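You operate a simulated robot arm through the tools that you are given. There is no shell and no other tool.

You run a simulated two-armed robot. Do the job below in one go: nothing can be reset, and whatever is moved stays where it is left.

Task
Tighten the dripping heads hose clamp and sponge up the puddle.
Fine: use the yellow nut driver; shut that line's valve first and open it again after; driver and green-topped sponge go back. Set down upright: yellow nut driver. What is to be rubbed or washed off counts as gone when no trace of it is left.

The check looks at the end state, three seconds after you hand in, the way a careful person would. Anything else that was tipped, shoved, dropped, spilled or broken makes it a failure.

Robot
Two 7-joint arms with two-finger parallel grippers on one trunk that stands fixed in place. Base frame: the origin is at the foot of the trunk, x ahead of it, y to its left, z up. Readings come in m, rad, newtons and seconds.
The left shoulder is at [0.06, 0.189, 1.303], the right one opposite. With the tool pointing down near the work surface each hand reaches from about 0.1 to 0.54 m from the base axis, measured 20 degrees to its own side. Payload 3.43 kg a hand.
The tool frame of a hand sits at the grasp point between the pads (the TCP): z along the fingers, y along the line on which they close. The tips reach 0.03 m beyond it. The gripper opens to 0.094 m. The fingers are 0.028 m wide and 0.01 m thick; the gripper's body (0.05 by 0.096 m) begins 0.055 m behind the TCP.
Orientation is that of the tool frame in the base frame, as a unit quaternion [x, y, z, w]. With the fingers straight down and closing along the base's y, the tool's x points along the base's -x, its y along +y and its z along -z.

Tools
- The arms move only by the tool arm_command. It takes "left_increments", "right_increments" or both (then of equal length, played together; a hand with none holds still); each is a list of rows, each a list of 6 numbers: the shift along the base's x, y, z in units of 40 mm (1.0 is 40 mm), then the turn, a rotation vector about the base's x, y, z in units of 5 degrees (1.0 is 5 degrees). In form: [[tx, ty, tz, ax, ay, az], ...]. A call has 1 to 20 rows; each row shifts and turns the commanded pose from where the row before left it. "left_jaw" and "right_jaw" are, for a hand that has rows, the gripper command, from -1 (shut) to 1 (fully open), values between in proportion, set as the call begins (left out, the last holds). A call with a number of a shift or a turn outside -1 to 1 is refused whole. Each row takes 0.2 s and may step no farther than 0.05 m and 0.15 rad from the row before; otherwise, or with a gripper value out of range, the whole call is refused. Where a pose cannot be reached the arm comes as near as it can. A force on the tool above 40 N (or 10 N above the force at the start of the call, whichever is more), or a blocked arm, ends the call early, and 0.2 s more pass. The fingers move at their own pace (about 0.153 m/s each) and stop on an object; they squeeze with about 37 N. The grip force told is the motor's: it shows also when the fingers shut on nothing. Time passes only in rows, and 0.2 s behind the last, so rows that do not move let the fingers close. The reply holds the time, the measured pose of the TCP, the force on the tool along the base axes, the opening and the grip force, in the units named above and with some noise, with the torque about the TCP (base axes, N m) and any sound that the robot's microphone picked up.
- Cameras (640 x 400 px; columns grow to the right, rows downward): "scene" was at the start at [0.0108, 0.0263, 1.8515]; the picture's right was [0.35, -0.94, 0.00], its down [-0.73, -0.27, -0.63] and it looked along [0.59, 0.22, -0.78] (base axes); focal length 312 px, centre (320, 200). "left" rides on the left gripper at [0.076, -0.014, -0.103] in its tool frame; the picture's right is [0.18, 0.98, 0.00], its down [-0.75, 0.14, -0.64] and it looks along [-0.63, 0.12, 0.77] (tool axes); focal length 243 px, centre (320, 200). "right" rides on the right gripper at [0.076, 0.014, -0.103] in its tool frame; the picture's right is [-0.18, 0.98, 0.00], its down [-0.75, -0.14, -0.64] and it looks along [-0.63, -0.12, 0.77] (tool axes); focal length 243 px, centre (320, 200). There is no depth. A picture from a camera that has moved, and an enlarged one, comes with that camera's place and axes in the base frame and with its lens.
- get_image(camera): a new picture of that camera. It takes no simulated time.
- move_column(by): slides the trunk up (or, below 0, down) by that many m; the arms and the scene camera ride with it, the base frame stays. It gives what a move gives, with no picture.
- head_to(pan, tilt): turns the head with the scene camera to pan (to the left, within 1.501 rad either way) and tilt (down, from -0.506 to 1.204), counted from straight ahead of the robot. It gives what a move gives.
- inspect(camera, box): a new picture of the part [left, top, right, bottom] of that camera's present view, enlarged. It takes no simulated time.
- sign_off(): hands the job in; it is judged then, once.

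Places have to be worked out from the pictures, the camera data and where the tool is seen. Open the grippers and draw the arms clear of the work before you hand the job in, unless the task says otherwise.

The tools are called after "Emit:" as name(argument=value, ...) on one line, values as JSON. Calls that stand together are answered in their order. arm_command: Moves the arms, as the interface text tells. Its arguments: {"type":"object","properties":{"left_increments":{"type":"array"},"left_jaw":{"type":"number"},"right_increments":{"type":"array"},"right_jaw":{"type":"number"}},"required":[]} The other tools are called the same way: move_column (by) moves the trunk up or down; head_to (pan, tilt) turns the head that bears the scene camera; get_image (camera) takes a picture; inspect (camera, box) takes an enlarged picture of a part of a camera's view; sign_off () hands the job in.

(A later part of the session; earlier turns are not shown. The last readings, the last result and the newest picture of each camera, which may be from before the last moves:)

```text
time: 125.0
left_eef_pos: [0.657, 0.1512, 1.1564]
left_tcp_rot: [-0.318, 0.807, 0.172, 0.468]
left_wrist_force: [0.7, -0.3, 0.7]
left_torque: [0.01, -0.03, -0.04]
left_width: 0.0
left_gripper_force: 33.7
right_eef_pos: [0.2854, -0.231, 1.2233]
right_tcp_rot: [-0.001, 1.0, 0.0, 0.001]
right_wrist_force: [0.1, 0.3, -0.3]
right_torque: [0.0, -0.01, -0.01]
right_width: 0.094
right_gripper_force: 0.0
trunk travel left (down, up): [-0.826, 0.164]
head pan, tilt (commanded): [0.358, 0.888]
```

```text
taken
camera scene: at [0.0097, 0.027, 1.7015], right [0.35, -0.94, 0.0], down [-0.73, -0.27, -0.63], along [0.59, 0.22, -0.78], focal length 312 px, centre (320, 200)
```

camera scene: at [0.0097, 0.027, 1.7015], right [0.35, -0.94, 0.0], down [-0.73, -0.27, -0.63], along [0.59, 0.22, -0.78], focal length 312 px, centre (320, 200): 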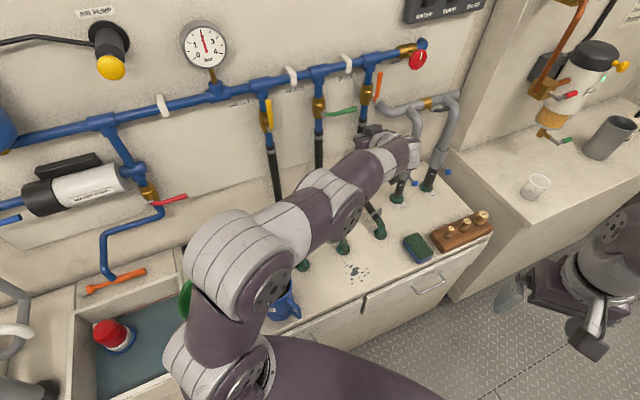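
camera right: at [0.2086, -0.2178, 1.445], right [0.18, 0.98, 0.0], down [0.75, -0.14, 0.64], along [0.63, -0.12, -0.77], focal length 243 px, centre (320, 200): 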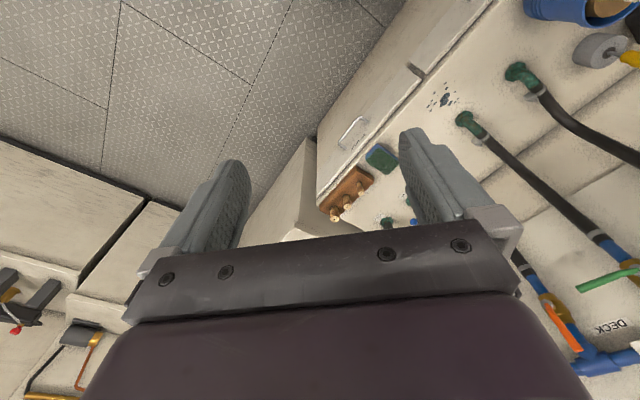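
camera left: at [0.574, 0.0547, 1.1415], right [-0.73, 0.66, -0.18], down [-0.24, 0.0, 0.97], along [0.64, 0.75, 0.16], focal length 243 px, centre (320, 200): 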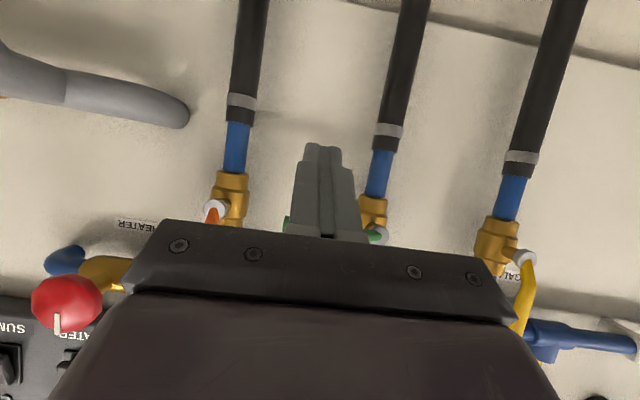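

Free of the limit now, with the hand right in front of and below the lever's outer end. I push forward under the lever.

Emit:
arm_command(left_increments=[[0.38, 0.39, 0.02, 0, 0, 0], [0.38, 0.39, 0.02, 0, 0, 0], [0.38, 0.39, 0.02, 0, 0, 0], [0, 0, 0, 0, 0, 0]])

Emit:
get_image(camera="left")

Emit:
inspect(camera="scene", box=[290, 70, 450, 180])

```text
time: 126.0
left_eef_pos: [0.7023, 0.2, 1.1575]
left_tcp_rot: [-0.318, 0.807, 0.173, 0.467]
left_wrist_force: [-0.4, -0.9, 0.1]
left_torque: [-0.01, 0.03, 0.0]
left_width: 0.0
left_gripper_force: 33.1
right_eef_pos: [0.2865, -0.2316, 1.2221]
right_tcp_rot: [0.0, 1.0, 0.0, 0.001]
right_wrist_force: [-0.1, 0.0, 0.1]
right_torque: [0.0, 0.0, -0.03]
right_width: 0.0943
right_gripper_force: 0.1
trunk travel left (down, up): [-0.826, 0.164]
head pan, tilt (commanded): [0.358, 0.888]
```

```text
taken
camera left: at [0.6188, 0.1034, 1.1431], right [-0.73, 0.66, -0.18], down [-0.24, 0.0, 0.97], along [0.64, 0.75, 0.16], focal length 243 px, centre (320, 200)
```

left: 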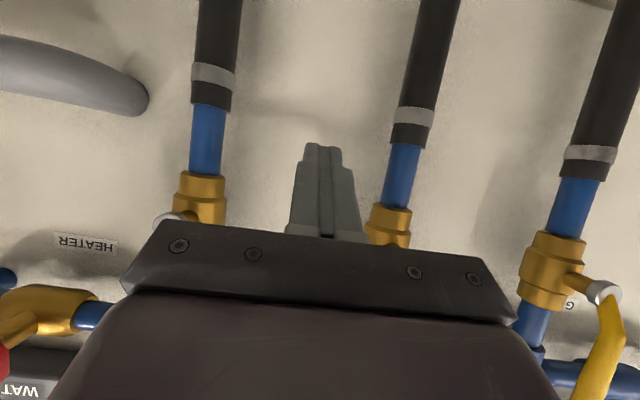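

```text
3.64 times, centred on (370, 125) of scene
camera zoom: at [0.0106, 0.026, 1.7015], right [0.35, -0.94, 0.0], down [-0.73, -0.27, -0.63], along [0.59, 0.22, -0.78], focal length 1136 px, centre (138, 473)
```

zoom: 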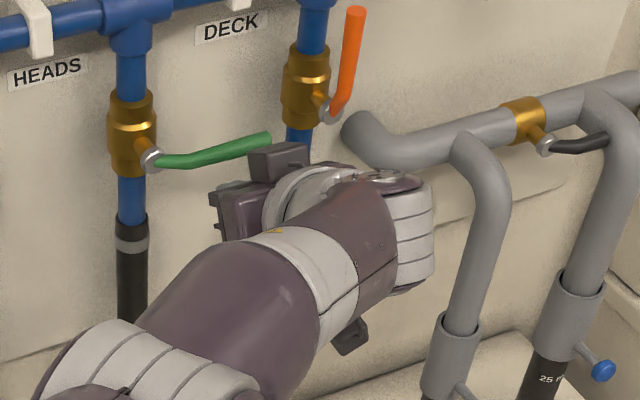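

Hand is under the lever, with the palm clear of it. Now I raise it along the first half of the arc.

Emit:
arm_command(left_increments=[[0, 0, 0.35, 0, 0, 0], [-0.018, 0.017, 0.36, 0, 0, 0], [0, 0, 0.2, 0, 0, 0], [0, 0, 0.2, 0, 0, 0], [-0.063, 0.061, 0.3, 0, 0, 0], [-0.116, 0.113, 0.29, 0, 0, 0], [0, 0, 0, 0, 0, 0]])

Emit:
get_image(camera="left")

Emit:
inspect(camera="scene", box=[290, 70, 450, 180])

```text
time: 127.6
left_eef_pos: [0.6936, 0.207, 1.2253]
left_tcp_rot: [-0.318, 0.807, 0.172, 0.467]
left_wrist_force: [0.2, 0.2, -0.6]
left_torque: [0.0, 0.01, 0.01]
left_width: 0.0
left_gripper_force: 33.1
right_eef_pos: [0.2875, -0.2311, 1.2218]
right_tcp_rot: [0.0, 1.0, 0.0, 0.0]
right_wrist_force: [-0.5, -0.1, 0.1]
right_torque: [0.01, 0.0, 0.02]
right_width: 0.0938
right_gripper_force: 0.1
trunk travel left (down, up): [-0.826, 0.164]
head pan, tilt (commanded): [0.358, 0.888]
```

```text
taken
camera left: at [0.6104, 0.1107, 1.2116], right [-0.73, 0.66, -0.18], down [-0.24, 0.0, 0.97], along [0.64, 0.75, 0.16], focal length 243 px, centre (320, 200)
```

left: 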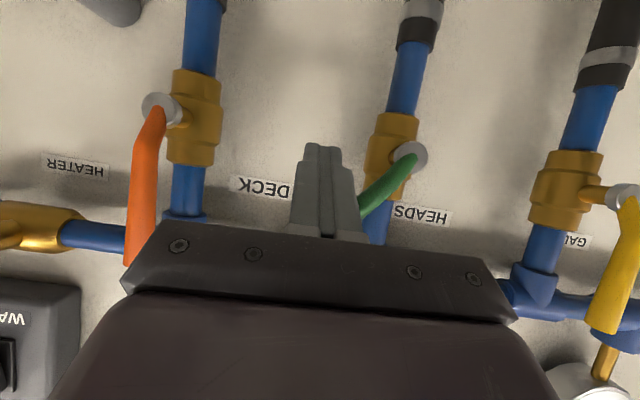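

```text
3.64 times, centred on (370, 125) of scene
camera zoom: at [0.0111, 0.026, 1.7016], right [0.35, -0.94, 0.0], down [-0.73, -0.27, -0.63], along [0.59, 0.22, -0.78], focal length 1136 px, centre (138, 473)
```

zoom: 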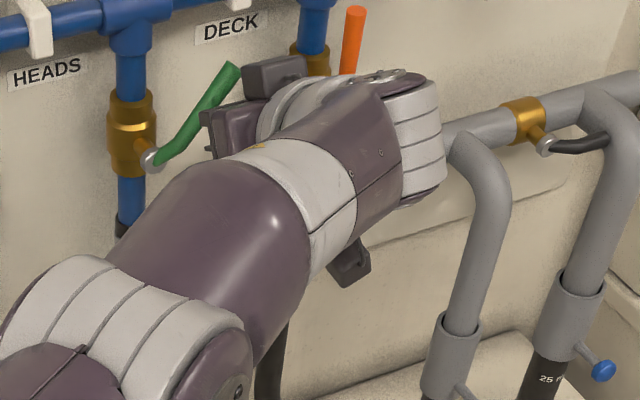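

The green lever is at about 45 degrees and the orange one is well clear. I continue over the rest of the arc to vertical.

Emit:
arm_command(left_increments=[[-0.084, 0.082, 0.115, 0, 0, 0], [-0.084, 0.082, 0.115, 0, 0, 0], [-0.102, 0.099, 0.083, 0, 0, 0], [-0.102, 0.099, 0.083, 0, 0, 0], [-0.113, 0.11, 0.043, 0, 0, 0], [-0.115, 0.111, 0.043, 0, 0, 0], [-0.08, 0.078, 0, 0, 0, 0], [0, 0, 0, 0, 0, 0]])

Emit:
get_image(camera="left")

Emit:
inspect(camera="scene", box=[250, 60, 410, 170])

```text
time: 129.4
left_eef_pos: [0.6703, 0.2324, 1.2446]
left_tcp_rot: [-0.317, 0.807, 0.172, 0.467]
left_wrist_force: [5.2, -7.1, -0.3]
left_torque: [0.07, 0.02, -0.1]
left_width: 0.0001
left_gripper_force: 33.2
right_eef_pos: [0.2873, -0.2342, 1.2214]
right_tcp_rot: [-0.001, 1.0, 0.001, 0.0]
right_wrist_force: [-0.7, 0.6, 0.1]
right_torque: [-0.04, -0.03, 0.01]
right_width: 0.0936
right_gripper_force: 0.0
trunk travel left (down, up): [-0.826, 0.164]
head pan, tilt (commanded): [0.358, 0.888]
```

```text
taken
camera left: at [0.5866, 0.1351, 1.2309], right [-0.73, 0.66, -0.18], down [-0.24, 0.0, 0.97], along [0.64, 0.75, 0.16], focal length 243 px, centre (320, 200)
```

left: 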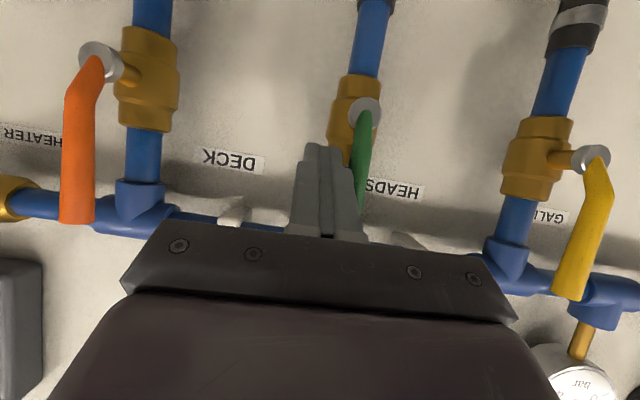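

```text
3.64 times, centred on (330, 115) of scene
camera zoom: at [0.0123, 0.0243, 1.7016], right [0.35, -0.94, 0.0], down [-0.73, -0.27, -0.63], along [0.59, 0.22, -0.78], focal length 1136 px, centre (284, 509)
```

zoom: 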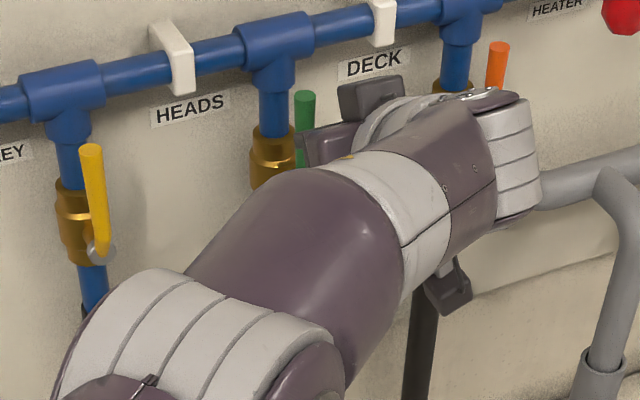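

The lever is vertical again and pressed against its open stop (about 9 N reaction). I ease off to the right, back away from the wall and look.

Emit:
arm_command(left_increments=[[0.3, -0.29, 0, 0, 0, 0], [-0.5, -0.51, 0, 0, 0, 0], [-0.7, -0.72, 0, 0, 0, 0], [-0.7, -0.72, 0, 0, 0, 0], [0, 0, 0, 0, 0, 0]])

Emit:
get_image(camera="left")

Emit:
get_image(camera="scene")

```text
time: 130.6
left_eef_pos: [0.6044, 0.1466, 1.2477]
left_tcp_rot: [-0.318, 0.807, 0.172, 0.467]
left_wrist_force: [-0.1, 0.3, 0.0]
left_torque: [-0.02, -0.01, 0.01]
left_width: 0.0002
left_gripper_force: 33.0
right_eef_pos: [0.288, -0.2316, 1.2231]
right_tcp_rot: [0.0, 1.0, 0.0, 0.0]
right_wrist_force: [0.5, -0.5, -0.1]
right_torque: [0.02, 0.01, -0.01]
right_width: 0.094
right_gripper_force: 0.1
trunk travel left (down, up): [-0.826, 0.164]
head pan, tilt (commanded): [0.358, 0.888]
```

```text
taken
camera left: at [0.5215, 0.0495, 1.2335], right [-0.73, 0.66, -0.18], down [-0.24, 0.0, 0.97], along [0.64, 0.75, 0.16], focal length 243 px, centre (320, 200)
```

left: 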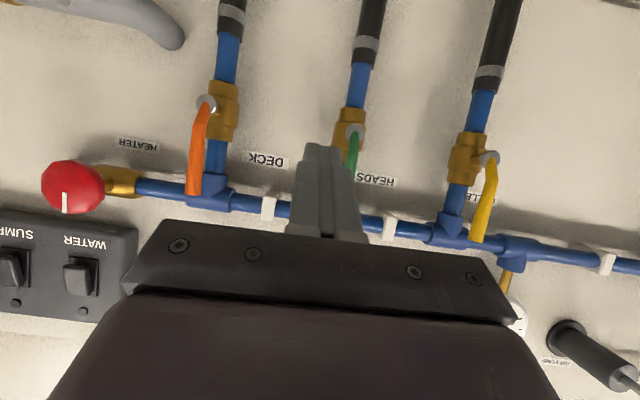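

```text
taken
camera scene: at [0.0114, 0.0264, 1.7015], right [0.35, -0.94, 0.0], down [-0.73, -0.27, -0.63], along [0.59, 0.22, -0.78], focal length 312 px, centre (320, 200)
```

scene: 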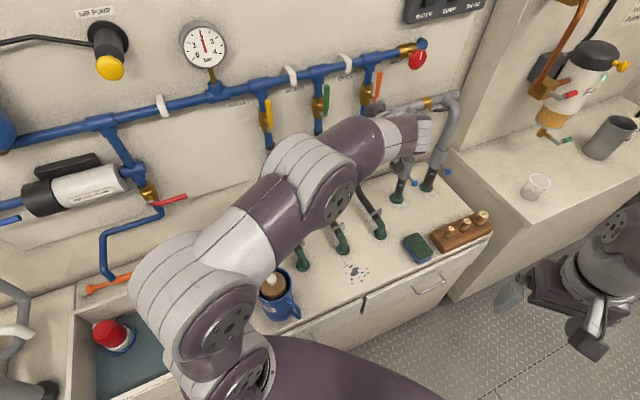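

The HEADS lever is upright like its neighbours. Now I park the left arm to the left, pitching the hand back down on the way.

Emit:
arm_command(left_increments=[[-0.633, 0.528, -0.06, -0.707, 0.707, 0], [-0.633, 0.528, -0.06, -0.707, 0.707, 0], [-0.633, 0.528, -0.06, -0.707, 0.707, 0], [-0.633, 0.528, -0.06, -0.707, 0.707, 0], [-0.633, 0.528, -0.06, -0.707, 0.707, 0], [-0.633, 0.528, -0.06, -0.707, 0.707, 0], [-0.633, 0.528, -0.06, -0.707, 0.707, 0], [-0.633, 0.528, -0.06, -0.707, 0.707, 0], [-0.633, 0.528, -0.06, -0.707, 0.707, 0], [-0.633, 0.528, -0.06, -0.707, 0.707, 0], [-0.633, 0.528, -0.06, -0.707, 0.707, 0], [-0.633, 0.528, -0.06, -0.707, 0.707, 0]], left_jaw=1)

Emit:
get_image(camera="scene")

Emit:
inspect(camera="scene", box=[300, 200, 400, 290])

```text
time: 133.2
left_eef_pos: [0.2988, 0.3951, 1.2169]
left_tcp_rot: [-0.379, 0.925, -0.024, 0.006]
left_wrist_force: [0.3, -0.2, -0.2]
left_torque: [-0.02, 0.0, -0.03]
left_width: 0.094
left_gripper_force: 0.1
right_eef_pos: [0.2868, -0.2298, 1.2223]
right_tcp_rot: [0.0, 1.0, -0.001, -0.001]
right_wrist_force: [0.3, 0.6, -0.2]
right_torque: [-0.01, 0.04, 0.02]
right_width: 0.0939
right_gripper_force: 0.1
trunk travel left (down, up): [-0.826, 0.164]
head pan, tilt (commanded): [0.358, 0.888]
```

```text
taken
camera scene: at [0.011, 0.0279, 1.7015], right [0.35, -0.94, 0.0], down [-0.73, -0.27, -0.63], along [0.59, 0.22, -0.78], focal length 312 px, centre (320, 200)
```

scene: 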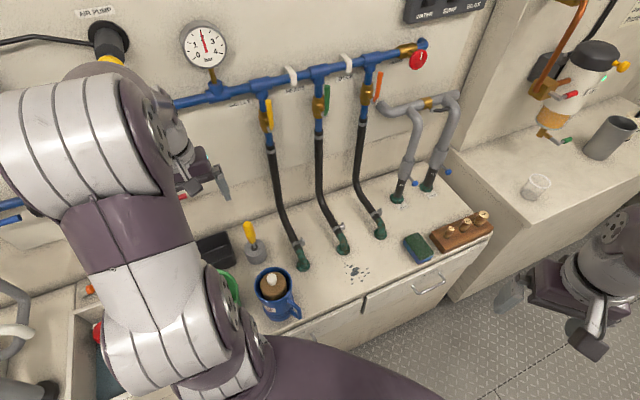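

```text
4.44 times, centred on (350, 245) of scene
camera zoom: at [0.011, 0.0279, 1.7015], right [0.35, -0.94, 0.0], down [-0.73, -0.27, -0.63], along [0.59, 0.22, -0.78], focal length 1388 px, centre (187, 0)
```

zoom: 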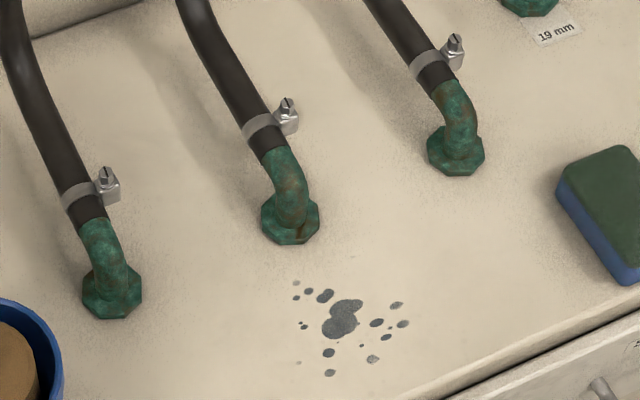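

The left arm is parked. With the valve open, I check elbow 2 closely for any drip.

Emit:
inspect(camera="scene", box=[325, 215, 365, 265])

Emit:
inspect(camera="scene", box=[240, 60, 400, 160])

Emit:
inspect(camera="scene", box=[390, 200, 500, 280])

Emit:
get_image(camera="right")

```text
8.00 times, centred on (345, 240) of scene
camera zoom: at [0.011, 0.0279, 1.7015], right [0.35, -0.94, 0.0], down [-0.73, -0.27, -0.63], along [0.59, 0.22, -0.78], focal length 2499 px, centre (120, -120)
```

zoom: 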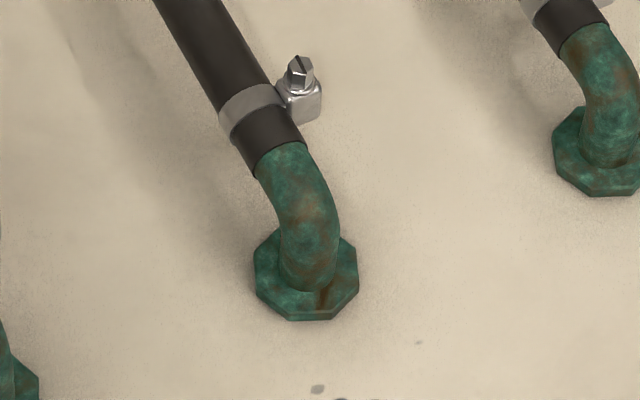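

```text
4.00 times, centred on (320, 110) of scene
camera zoom: at [0.011, 0.0279, 1.7015], right [0.35, -0.94, 0.0], down [-0.73, -0.27, -0.63], along [0.59, 0.22, -0.78], focal length 1250 px, centre (320, 560)
```

zoom: 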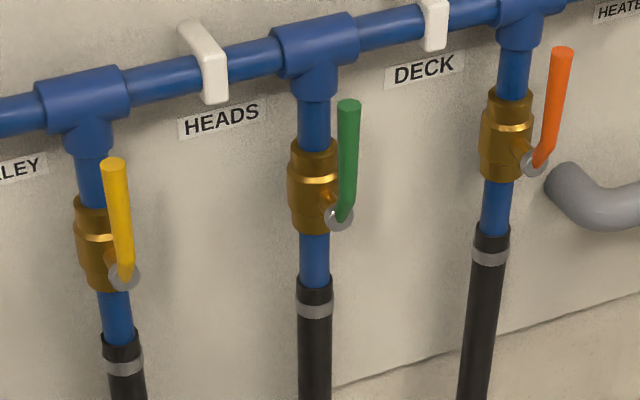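

```text
5.00 times, centred on (445, 240) of scene
camera zoom: at [0.011, 0.0279, 1.7015], right [0.35, -0.94, 0.0], down [-0.73, -0.27, -0.63], along [0.59, 0.22, -0.78], focal length 1562 px, centre (-305, 0)
```

zoom: 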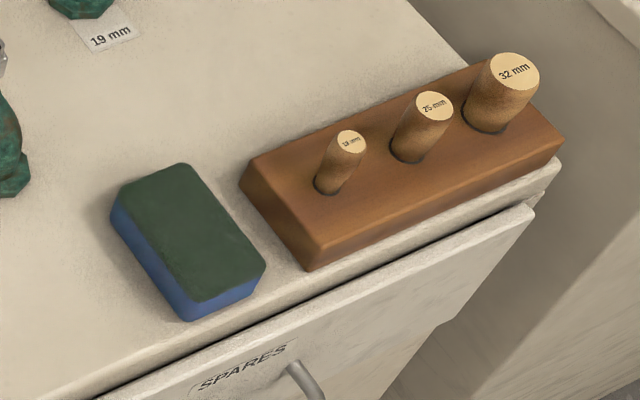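

```text
taken
camera right: at [0.2103, -0.2159, 1.325], right [0.18, 0.98, 0.0], down [0.75, -0.14, 0.64], along [0.63, -0.12, -0.77], focal length 243 px, centre (320, 200)
```

right: 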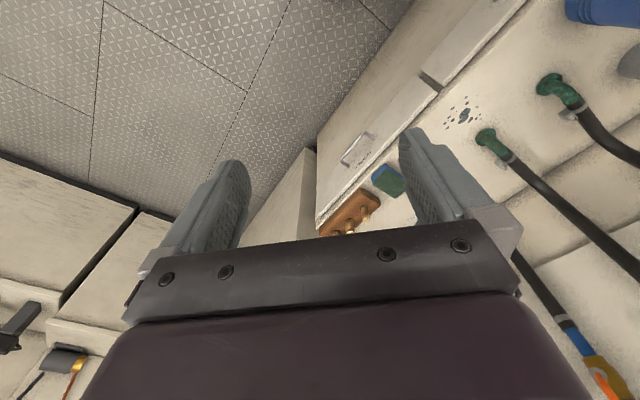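

No drip at elbow 2 with the valve open, and the levers match their original positions. Next the sponge: it is about 9 x 6 x 2.5 cm, centred near (0.648, -0.094), long side square to the wall, close beside the wooden plug block. I lower the trunk for reach and bring the right hand over for a closer look.

Emit:
move_column(by=-0.1)

Emit:
arm_command(right_increments=[[0.9, 0.3, 0, 0, 0, 0], [0.9, 0.3, 0, 0, 0, 0], [0.9, 0.3, 0, 0, 0, 0], [0.9, 0.3, 0, 0, 0, 0], [0.9, 0.3, 0, 0, 0, 0], [0.9, 0.3, -0.2, 0, 0, 0], [0, 0, 0, 0, 0, 0]])

Emit:
get_image(camera="right")

Emit:
get_image(camera="scene")

```text
time: 134.5
left_eef_pos: [0.2986, 0.3954, 1.1169]
left_tcp_rot: [-0.379, 0.925, -0.023, 0.008]
left_wrist_force: [0.3, -0.5, 0.1]
left_torque: [0.01, -0.03, 0.0]
left_width: 0.0941
left_gripper_force: 0.0
right_eef_pos: [0.2865, -0.2315, 1.1238]
right_tcp_rot: [0.0, 1.0, 0.0, 0.001]
right_wrist_force: [0.6, -0.1, -0.2]
right_torque: [0.03, 0.0, 0.0]
right_width: 0.094
right_gripper_force: 0.1
trunk travel left (down, up): [-0.726, 0.264]
head pan, tilt (commanded): [0.358, 0.888]
```

```text
time: 136.1
left_eef_pos: [0.2995, 0.3959, 1.1167]
left_tcp_rot: [-0.38, 0.925, -0.023, 0.007]
left_wrist_force: [0.1, 0.1, -0.8]
left_torque: [0.02, -0.01, 0.0]
left_width: 0.0939
left_gripper_force: 0.1
right_eef_pos: [0.4832, -0.1584, 1.0872]
right_tcp_rot: [0.0, 1.0, 0.0, 0.002]
right_wrist_force: [0.1, 1.2, 0.7]
right_torque: [0.0, -0.03, -0.01]
right_width: 0.0939
right_gripper_force: 0.0
right hand out of reach, approached as far as the arm can: row 4, 5, 6
trunk travel left (down, up): [-0.726, 0.264]
head pan, tilt (commanded): [0.358, 0.888]
```

```text
taken
camera right: at [0.4063, -0.1443, 1.1891], right [0.18, 0.98, 0.0], down [0.75, -0.14, 0.64], along [0.63, -0.12, -0.76], focal length 243 px, centre (320, 200)
```

right: 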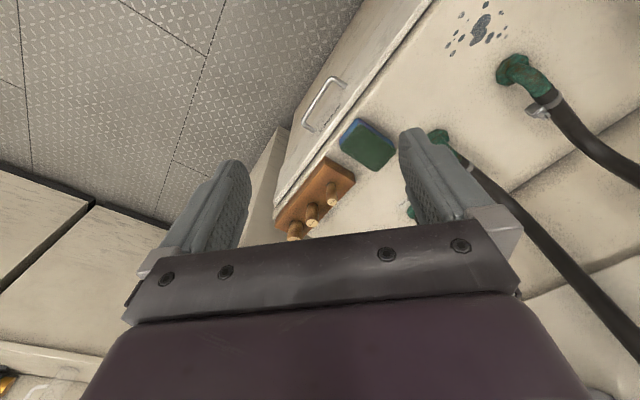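

```text
taken
camera scene: at [0.0099, 0.026, 1.6015], right [0.35, -0.94, 0.0], down [-0.73, -0.27, -0.63], along [0.59, 0.22, -0.78], focal length 312 px, centre (320, 200)
```

scene: 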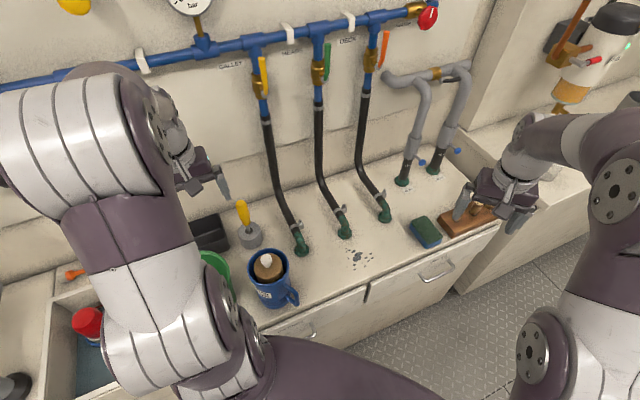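

The right arm can't keep the hand vertical out there, but tilting it 30 degrees outward brings the wrist nearer. I yaw it 45 degrees so that the jaws close along the wall direction, then tilt it outward.

Emit:
arm_command(right_increments=[[0, 0, -0.2, 0, 0, 1], [0, 0, -0.2, 0, 0, 1], [0, 0, -0.2, 0, 0, 1], [0, 0, -0.2, 0, 0, 1], [0, 0, -0.2, 0, 0, 1], [0, 0, -0.2, 0, 0, 1], [0, 0, -0.2, 0, 0, 1], [0, 0, -0.2, 0, 0, 1], [0, 0, -0.2, 0, 0, 1], [0.2, 0, 0, 0.707, -0.707, 0], [0.2, 0, 0, 0.707, -0.707, 0], [0.2, 0, 0, 0.707, -0.707, 0], [0.2, 0, 0, 0.707, -0.707, 0], [0.2, 0, 0, 0.707, -0.707, 0], [0.2, 0, 0, 0.707, -0.707, 0], [0, 0, 0, 0, 0, 0]], right_jaw=0.75)

Emit:
get_image(camera="right")

Emit:
get_image(camera="scene")

```text
time: 139.5
left_eef_pos: [0.2995, 0.3959, 1.1182]
left_tcp_rot: [-0.379, 0.925, -0.023, 0.008]
left_wrist_force: [0.6, -0.3, 0.3]
left_torque: [-0.05, -0.01, -0.02]
left_width: 0.0939
left_gripper_force: 0.0
right_eef_pos: [0.5356, -0.1604, 1.0133]
right_tcp_rot: [-0.371, 0.892, 0.1, 0.239]
right_wrist_force: [0.0, 0.2, -0.2]
right_torque: [-0.04, 0.02, 0.0]
right_width: 0.0824
right_gripper_force: 0.1
trunk travel left (down, up): [-0.726, 0.264]
head pan, tilt (commanded): [0.358, 0.888]
```

```text
taken
camera right: at [0.4424, -0.2331, 1.0646], right [-0.58, 0.81, 0.09], down [0.33, 0.13, 0.93], along [0.74, 0.57, -0.35], focal length 243 px, centre (320, 200)
```

right: 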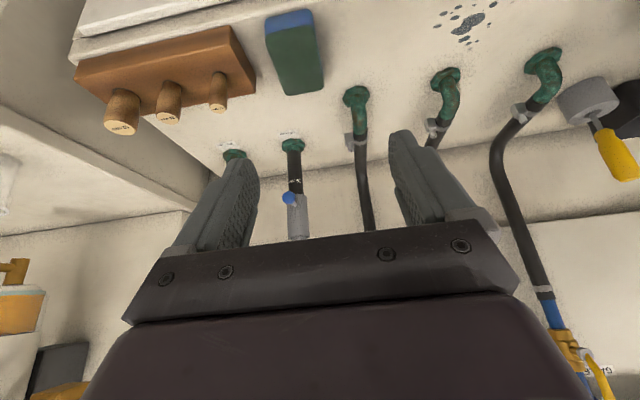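

```text
taken
camera scene: at [0.0108, 0.0265, 1.6015], right [0.35, -0.94, 0.0], down [-0.73, -0.27, -0.63], along [0.59, 0.22, -0.78], focal length 312 px, centre (320, 200)
```

scene: 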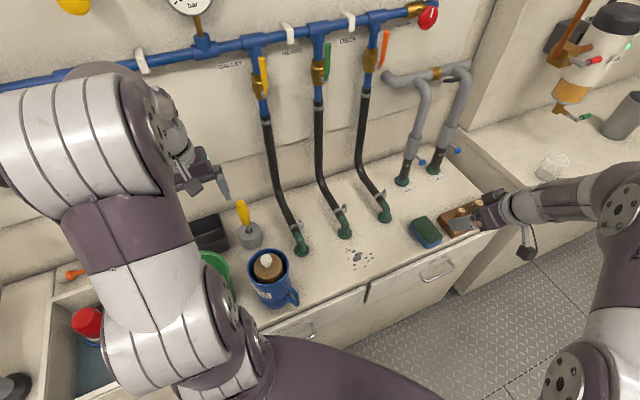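

No warnings in this pose. I zoom in on the sponge and block through the right hand camera.

Emit:
inspect(camera="right", box=[200, 0, 360, 110])

Emit:
inspect(camera="scene", box=[380, 180, 500, 280])

```text
3.64 times, centred on (280, 55) of right
camera zoom: at [0.4424, -0.2331, 1.0646], right [-0.58, 0.81, 0.09], down [0.33, 0.13, 0.93], along [0.74, 0.57, -0.35], focal length 882 px, centre (466, 727)
```

zoom: 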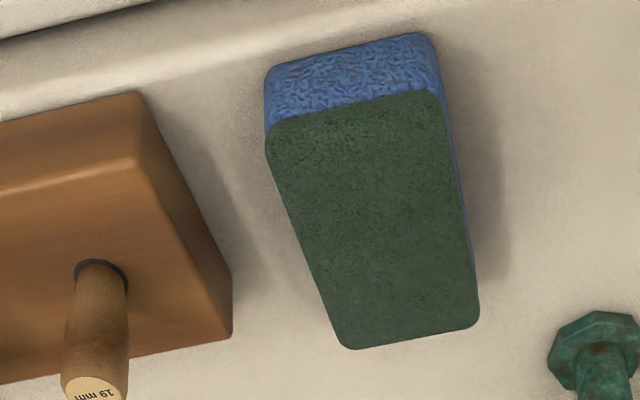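

```text
4.00 times, centred on (440, 230) of scene
camera zoom: at [0.0108, 0.0265, 1.6015], right [0.35, -0.94, 0.0], down [-0.73, -0.27, -0.63], along [0.59, 0.22, -0.78], focal length 1250 px, centre (-160, 80)
```

zoom: 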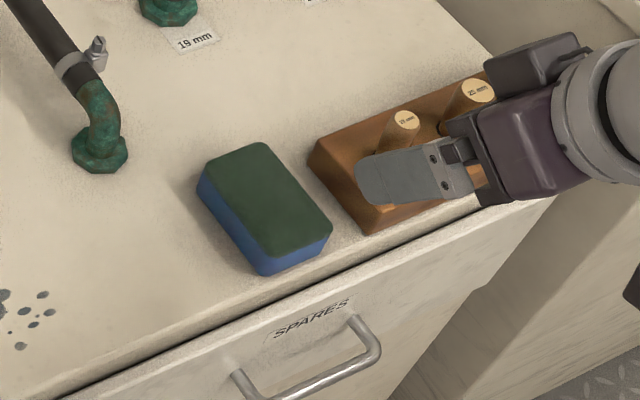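

The sponge is 9.5 x 5.6 cm with its top at z about 0.778, centred at (0.643, -0.093) and aligned with the jaws; the block is about 4 cm away, so the fingers fit. I move the hand over it.

Emit:
arm_command(right_increments=[[0.61, 0.36, -0.5, 0, 0, 0], [0.61, 0.36, -0.5, 0, 0, 0], [0.61, 0.36, -0.5, 0, 0, 0], [0.61, 0.36, -0.5, 0, 0, 0], [0, 0, -0.5, 0, 0, 0], [0, 0, 0, 0, 0, 0]])

Emit:
get_image(camera="right")

Emit:
inspect(camera="scene", box=[380, 160, 520, 270])

```text
time: 140.9
left_eef_pos: [0.299, 0.3954, 1.1175]
left_tcp_rot: [-0.379, 0.925, -0.024, 0.008]
left_wrist_force: [0.1, -0.5, 0.1]
left_torque: [0.04, 0.02, 0.0]
left_width: 0.0939
left_gripper_force: 0.0
right_eef_pos: [0.6303, -0.1025, 0.913]
right_tcp_rot: [-0.369, 0.893, 0.1, 0.239]
right_wrist_force: [0.0, -0.6, -0.1]
right_torque: [0.02, -0.03, -0.01]
right_width: 0.0824
right_gripper_force: 0.0
trunk travel left (down, up): [-0.726, 0.264]
head pan, tilt (commanded): [0.358, 0.888]
```

```text
taken
camera right: at [0.5377, -0.1752, 0.9641], right [-0.58, 0.81, 0.09], down [0.33, 0.13, 0.93], along [0.74, 0.57, -0.35], focal length 243 px, centre (320, 200)
```

right: 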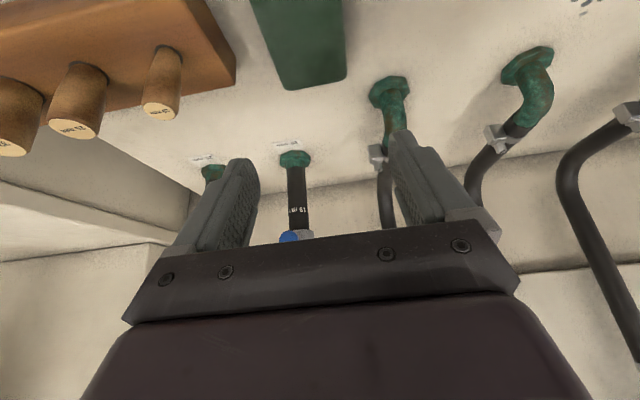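

```text
3.64 times, centred on (450, 215) of scene
camera zoom: at [0.0109, 0.0264, 1.6015], right [0.35, -0.94, 0.0], down [-0.73, -0.27, -0.63], along [0.59, 0.22, -0.78], focal length 1136 px, centre (-153, 146)
```

zoom: 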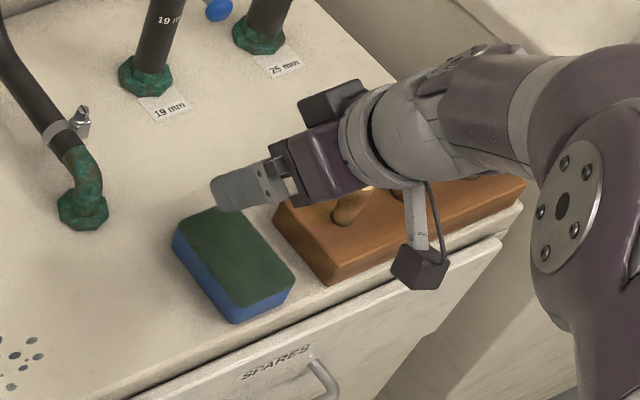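

Reached without warnings, and the wrist clears the pegs. I lower most of the way and check the fingers around the sponge.

Emit:
arm_command(right_increments=[[0.08, 0, -0.8, 0, 0, 0], [0, 0, -0.8, 0, 0, 0], [0, 0, -0.6, 0, 0, 0], [0, 0, 0, 0, 0, 0]])

Emit:
get_image(camera="right")

Emit:
inspect(camera="scene", box=[390, 190, 490, 270])

```text
time: 141.9
left_eef_pos: [0.299, 0.3963, 1.117]
left_tcp_rot: [-0.38, 0.925, -0.024, 0.007]
left_wrist_force: [0.1, 0.3, 0.1]
left_torque: [0.02, 0.02, -0.01]
left_width: 0.094
left_gripper_force: 0.2
right_eef_pos: [0.6353, -0.1014, 0.8255]
right_tcp_rot: [-0.37, 0.892, 0.099, 0.239]
right_wrist_force: [0.6, 0.7, 0.3]
right_torque: [-0.04, 0.02, 0.0]
right_width: 0.0825
right_gripper_force: 0.1
trunk travel left (down, up): [-0.726, 0.264]
head pan, tilt (commanded): [0.358, 0.888]
```

```text
taken
camera right: at [0.5427, -0.1749, 0.8767], right [-0.58, 0.81, 0.09], down [0.33, 0.13, 0.93], along [0.74, 0.57, -0.35], focal length 243 px, centre (320, 200)
```

right: 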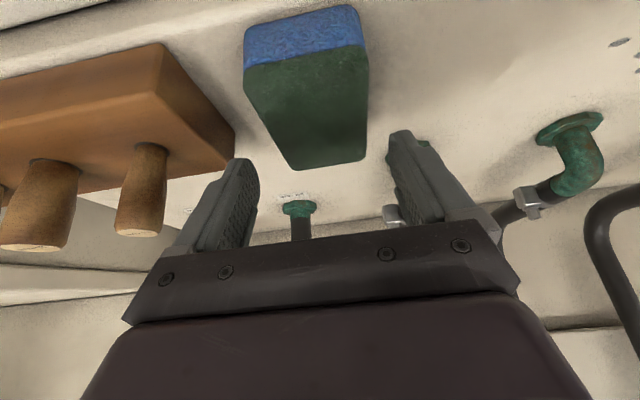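

```text
5.00 times, centred on (440, 230) of scene
camera zoom: at [0.0106, 0.0263, 1.6015], right [0.35, -0.94, 0.0], down [-0.73, -0.27, -0.63], along [0.59, 0.22, -0.78], focal length 1562 px, centre (-280, 50)
```

zoom: 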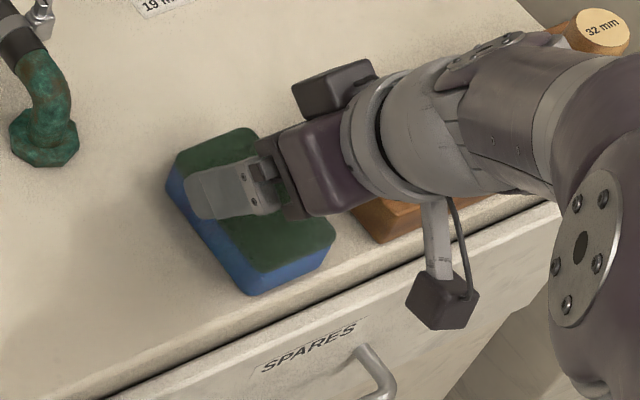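

The sponge is centred between the fingers, and the block stays about 2 cm outside. I lower the last 4 cm.

Emit:
arm_command(right_increments=[[0, 0, -0.4, 0, 0, 0], [0, 0, -0.3, 0, 0, 0], [0, 0, -0.15, 0, 0, 0], [0, 0, -0.1, 0, 0, 0], [0, 0, 0, 0, 0, 0]])

Emit:
get_image(camera="right")

Emit:
inspect(camera="scene", box=[390, 190, 490, 270])

```text
time: 143.1
left_eef_pos: [0.2996, 0.3945, 1.1168]
left_tcp_rot: [-0.379, 0.925, -0.024, 0.007]
left_wrist_force: [-0.6, 0.5, -0.3]
left_torque: [0.01, -0.02, -0.01]
left_width: 0.0942
left_gripper_force: 0.0
right_eef_pos: [0.6337, -0.1014, 0.7902]
right_tcp_rot: [-0.37, 0.892, 0.099, 0.239]
right_wrist_force: [-0.4, -0.2, -0.7]
right_torque: [-0.02, 0.01, -0.03]
right_width: 0.0823
right_gripper_force: 0.1
trunk travel left (down, up): [-0.726, 0.264]
head pan, tilt (commanded): [0.358, 0.888]
```

```text
taken
camera right: at [0.5408, -0.1747, 0.8393], right [-0.58, 0.81, 0.09], down [0.33, 0.13, 0.93], along [0.74, 0.57, -0.35], focal length 243 px, centre (320, 200)
```

right: 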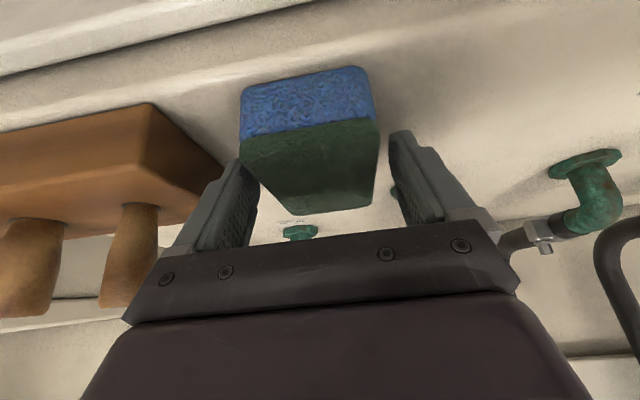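

```text
5.00 times, centred on (440, 230) of scene
camera zoom: at [0.0108, 0.0263, 1.6015], right [0.35, -0.94, 0.0], down [-0.73, -0.27, -0.63], along [0.59, 0.22, -0.78], focal length 1562 px, centre (-280, 50)
```

zoom: 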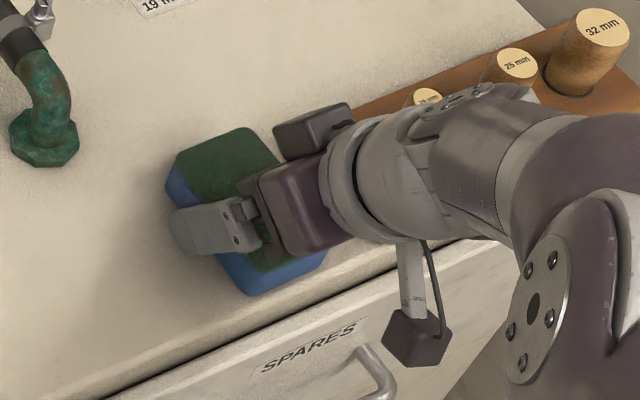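

Fingers are down on both sides of the sponge with no contact force. I close on it.

Emit:
arm_command(right_increments=[[0, 0, -0.04, 0, 0, 0], [0, 0, 0, 0, 0, 0], [0, 0, 0, 0, 0, 0], [0, 0, 0, 0, 0, 0]], right_jaw=-1)

Emit:
get_image(camera="right")

```text
time: 144.1
left_eef_pos: [0.2988, 0.3952, 1.1167]
left_tcp_rot: [-0.379, 0.925, -0.024, 0.008]
left_wrist_force: [0.3, 0.7, 0.3]
left_torque: [-0.01, 0.03, 0.02]
left_width: 0.0941
left_gripper_force: 0.0
right_eef_pos: [0.6344, -0.1025, 0.7874]
right_tcp_rot: [-0.369, 0.892, 0.099, 0.24]
right_wrist_force: [1.5, 0.2, 9.1]
right_torque: [-0.01, 0.04, 0.02]
right_width: 0.06
right_gripper_force: 37.6
trunk travel left (down, up): [-0.726, 0.264]
head pan, tilt (commanded): [0.358, 0.888]
```

```text
taken
camera right: at [0.5411, -0.1746, 0.8386], right [-0.58, 0.81, 0.09], down [0.33, 0.13, 0.93], along [0.74, 0.57, -0.35], focal length 243 px, centre (320, 200)
```

right: 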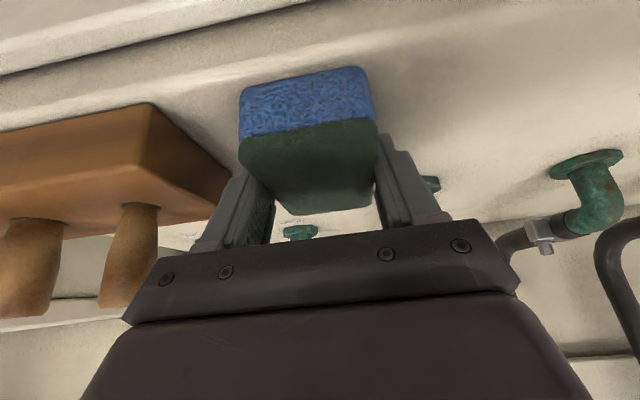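

The sponge is gripped (60 mm). I lift it 6 cm and carry it to the right-hand edge of the puddle, which spans e = 0.245 to 0.337 and n = 0.363 to 0.445.

Emit:
arm_command(right_increments=[[0, 0, 0.5, 0, 0, 0], [0, 0, 1, 0, 0, 0], [-0.583, 0.7975, 0, 0, 0, 0], [-0.583, 0.7975, 0, 0, 0, 0], [-0.583, 0.7975, 0, 0, 0, 0], [-0.583, 0.7975, 0, 0, 0, 0], [0, 0, 0, 0, 0, 0]])

Emit:
get_image(camera="right")

Emit:
get_image(camera="scene")

```text
time: 145.7
left_eef_pos: [0.2994, 0.3945, 1.1169]
left_tcp_rot: [-0.38, 0.925, -0.023, 0.008]
left_wrist_force: [0.1, -0.2, 0.2]
left_torque: [0.02, -0.02, -0.01]
left_width: 0.094
left_gripper_force: 0.0
right_eef_pos: [0.5385, 0.0248, 0.8469]
right_tcp_rot: [-0.37, 0.892, 0.1, 0.239]
right_wrist_force: [-1.0, 0.5, -0.4]
right_torque: [0.02, -0.02, 0.02]
right_width: 0.0603
right_gripper_force: 37.3
trunk travel left (down, up): [-0.726, 0.264]
head pan, tilt (commanded): [0.358, 0.888]
```

```text
taken
camera right: at [0.445, -0.0486, 0.8978], right [-0.58, 0.81, 0.09], down [0.33, 0.13, 0.93], along [0.74, 0.57, -0.35], focal length 243 px, centre (320, 200)
```

right: 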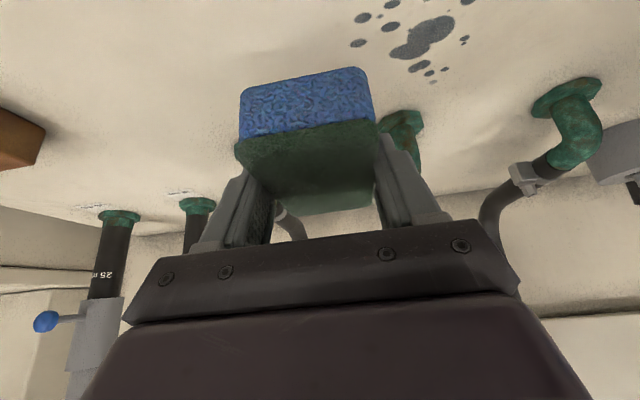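

```text
taken
camera scene: at [0.0114, 0.0255, 1.6015], right [0.35, -0.94, 0.0], down [-0.73, -0.27, -0.63], along [0.59, 0.22, -0.78], focal length 312 px, centre (320, 200)
```

scene: 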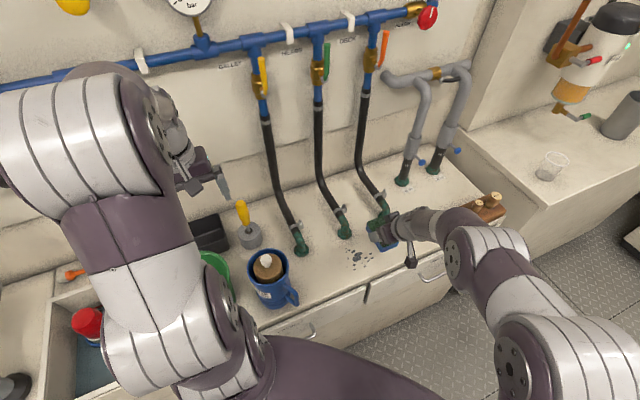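

The sponge hangs level as it was picked up. I lower it onto the counter just right of the spots and feel for contact.

Emit:
arm_command(right_increments=[[0, 0, -0.6, 0, 0, 0], [0, 0, -0.6, 0, 0, 0], [0, 0, -0.2, 0, 0, 0], [0, 0, -0.075, 0, 0, 0], [0, 0, 0, 0, 0, 0]])

Emit:
get_image(camera="right")

```text
time: 146.9
left_eef_pos: [0.2989, 0.3952, 1.1167]
left_tcp_rot: [-0.379, 0.925, -0.023, 0.007]
left_wrist_force: [0.0, 0.3, 0.3]
left_torque: [0.0, -0.02, 0.01]
left_width: 0.094
left_gripper_force: 0.1
right_eef_pos: [0.5414, 0.0253, 0.7872]
right_tcp_rot: [-0.371, 0.892, 0.099, 0.24]
right_wrist_force: [-0.8, 0.5, 6.5]
right_torque: [-0.01, 0.02, 0.0]
right_width: 0.0599
right_gripper_force: 36.6
trunk travel left (down, up): [-0.726, 0.264]
head pan, tilt (commanded): [0.358, 0.888]
```

```text
taken
camera right: at [0.4483, -0.0479, 0.8386], right [-0.58, 0.81, 0.09], down [0.33, 0.13, 0.93], along [0.74, 0.57, -0.35], focal length 243 px, centre (320, 200)
```

right: 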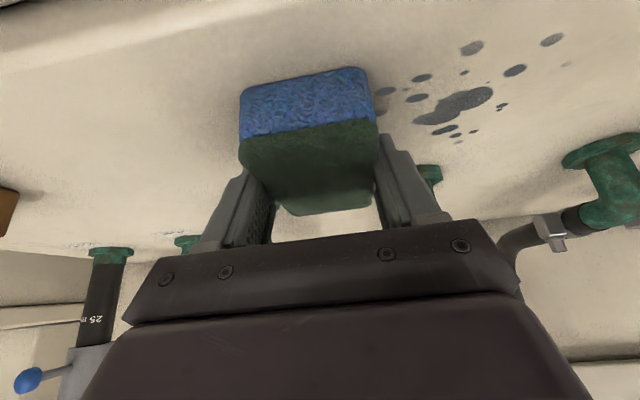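

Contact with 6.5 N. I wipe to the left across the spots along the wall direction.

Emit:
arm_command(right_increments=[[-0.3585, 0.3485, 0, 0, 0, 0], [-0.3585, 0.3485, 0, 0, 0, 0], [-0.3585, 0.3485, 0, 0, 0, 0], [-0.3585, 0.3485, 0, 0, 0, 0], [-0.3585, 0.3485, 0, 0, 0, 0], [-0.3585, 0.3485, 0, 0, 0, 0], [-0.3585, 0.3485, 0, 0, 0, 0], [-0.3585, 0.3485, 0, 0, 0, 0]])

Emit:
get_image(camera="right")

Emit:
inspect(camera="scene", box=[290, 190, 430, 300])

```text
time: 148.7
left_eef_pos: [0.2981, 0.3932, 1.1176]
left_tcp_rot: [-0.379, 0.925, -0.023, 0.008]
left_wrist_force: [0.0, 0.4, 0.0]
left_torque: [0.01, -0.03, 0.03]
left_width: 0.0942
left_gripper_force: 0.0
right_eef_pos: [0.4272, 0.136, 0.7877]
right_tcp_rot: [-0.368, 0.893, 0.099, 0.241]
right_wrist_force: [12.2, -10.8, 23.0]
right_torque: [-0.29, -0.13, 0.04]
right_width: 0.0602
right_gripper_force: 37.7
trunk travel left (down, up): [-0.726, 0.264]
head pan, tilt (commanded): [0.358, 0.888]
```

```text
taken
camera right: at [0.3339, 0.0632, 0.8376], right [-0.58, 0.81, 0.09], down [0.33, 0.13, 0.93], along [0.74, 0.57, -0.34], focal length 243 px, centre (320, 200)
```

right: 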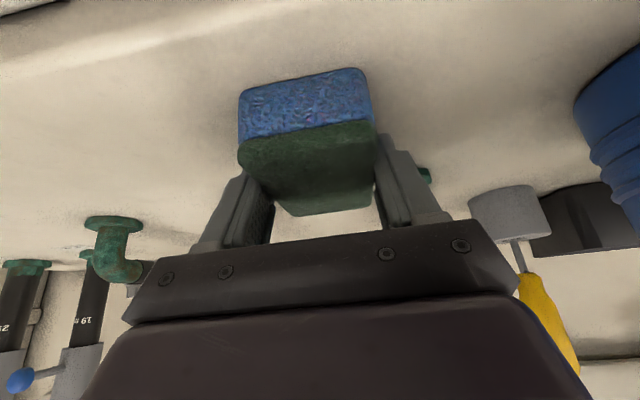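

```text
3.64 times, centred on (360, 245) of scene
camera zoom: at [0.0103, 0.0241, 1.6017], right [0.35, -0.94, 0.0], down [-0.73, -0.27, -0.63], along [0.59, 0.22, -0.78], focal length 1136 px, centre (174, 36)
```

zoom: 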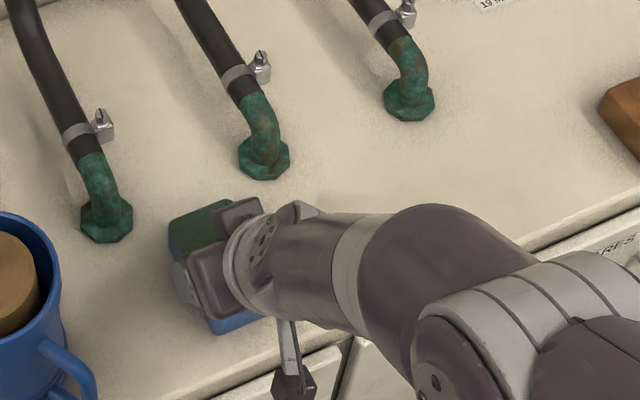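

The swept strip looks clean. I make a return pass 2.5 cm nearer the counter front to catch the outer spots.

Emit:
arm_command(right_increments=[[-0.2, -0.2, 0, 0, 0, 0], [-0.23, -0.24, 0, 0, 0, 0], [0.3585, -0.3485, 0, 0, 0, 0], [0.3585, -0.3485, 0, 0, 0, 0], [0.3585, -0.3485, 0, 0, 0, 0], [0.3585, -0.3485, 0, 0, 0, 0], [0.3585, -0.3485, 0, 0, 0, 0], [0.3585, -0.3485, 0, 0, 0, 0], [0.3585, -0.3485, 0, 0, 0, 0], [0.3585, -0.3485, 0, 0, 0, 0]])

Emit:
get_image(camera="right")

Emit:
inspect(camera="scene", box=[290, 190, 430, 300])

```text
time: 150.9
left_eef_pos: [0.2993, 0.3961, 1.1165]
left_tcp_rot: [-0.379, 0.925, -0.024, 0.008]
left_wrist_force: [0.7, 0.7, 1.3]
left_torque: [-0.01, -0.04, -0.01]
left_width: 0.094
left_gripper_force: 0.0
right_eef_pos: [0.5247, 0.0072, 0.7873]
right_tcp_rot: [-0.37, 0.892, 0.099, 0.239]
right_wrist_force: [-1.1, 1.4, 3.8]
right_torque: [0.05, 0.07, -0.05]
right_width: 0.06
right_gripper_force: 37.2
trunk travel left (down, up): [-0.726, 0.264]
head pan, tilt (commanded): [0.358, 0.888]
```

```text
taken
camera right: at [0.432, -0.0657, 0.8381], right [-0.58, 0.81, 0.09], down [0.33, 0.14, 0.93], along [0.74, 0.57, -0.35], focal length 243 px, centre (320, 200)
```

right: 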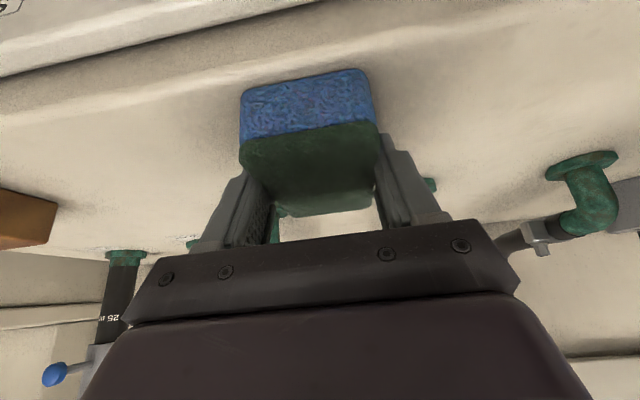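

```text
3.64 times, centred on (360, 245) of scene
camera zoom: at [0.0101, 0.0264, 1.6015], right [0.35, -0.94, 0.0], down [-0.73, -0.27, -0.63], along [0.59, 0.22, -0.78], focal length 1136 px, centre (174, 36)
```

zoom: 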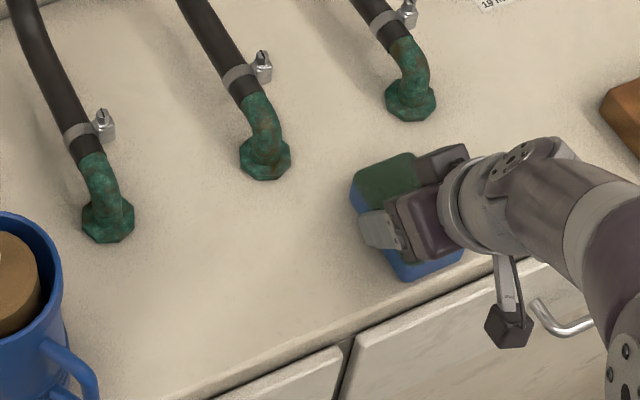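

The spots look gone; a high zoom over the whole former puddle area to check for any trace.

Emit:
inspect(camera="scene", box=[325, 225, 375, 275])

Emit:
inspect(camera="scene", box=[335, 255, 395, 295])

Emit:
inspect(camera="right", box=[370, 40, 640, 200])

```text
8.00 times, centred on (350, 250) of scene
camera zoom: at [0.0101, 0.0264, 1.6015], right [0.35, -0.94, 0.0], down [-0.73, -0.27, -0.63], along [0.59, 0.22, -0.78], focal length 2499 px, centre (80, -200)
```

zoom: 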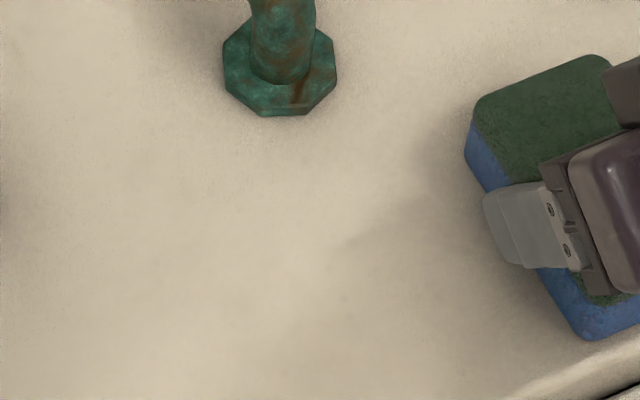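

```text
10.00 times, centred on (365, 275) of scene
camera zoom: at [0.0101, 0.0264, 1.6015], right [0.35, -0.94, 0.0], down [-0.73, -0.27, -0.63], along [0.59, 0.22, -0.78], focal length 3124 px, centre (-130, -550)
```

zoom: 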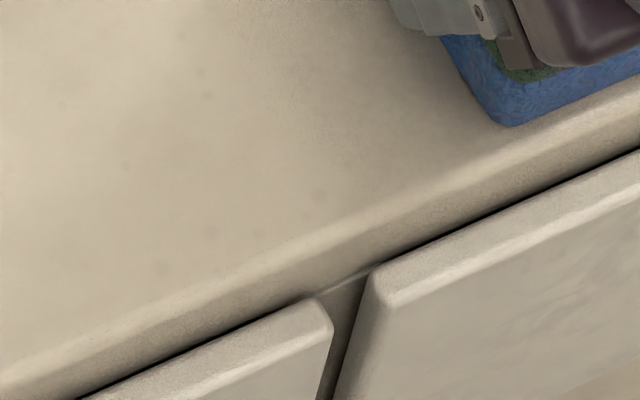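

```text
2.37 times, centred on (505, 120) of right
camera zoom: at [0.432, -0.0657, 0.8381], right [-0.58, 0.81, 0.09], down [0.33, 0.14, 0.93], along [0.74, 0.57, -0.35], focal length 575 px, centre (-118, 390)
```

zoom: 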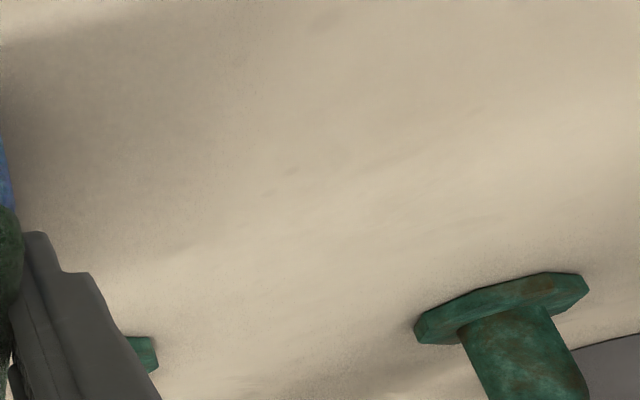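

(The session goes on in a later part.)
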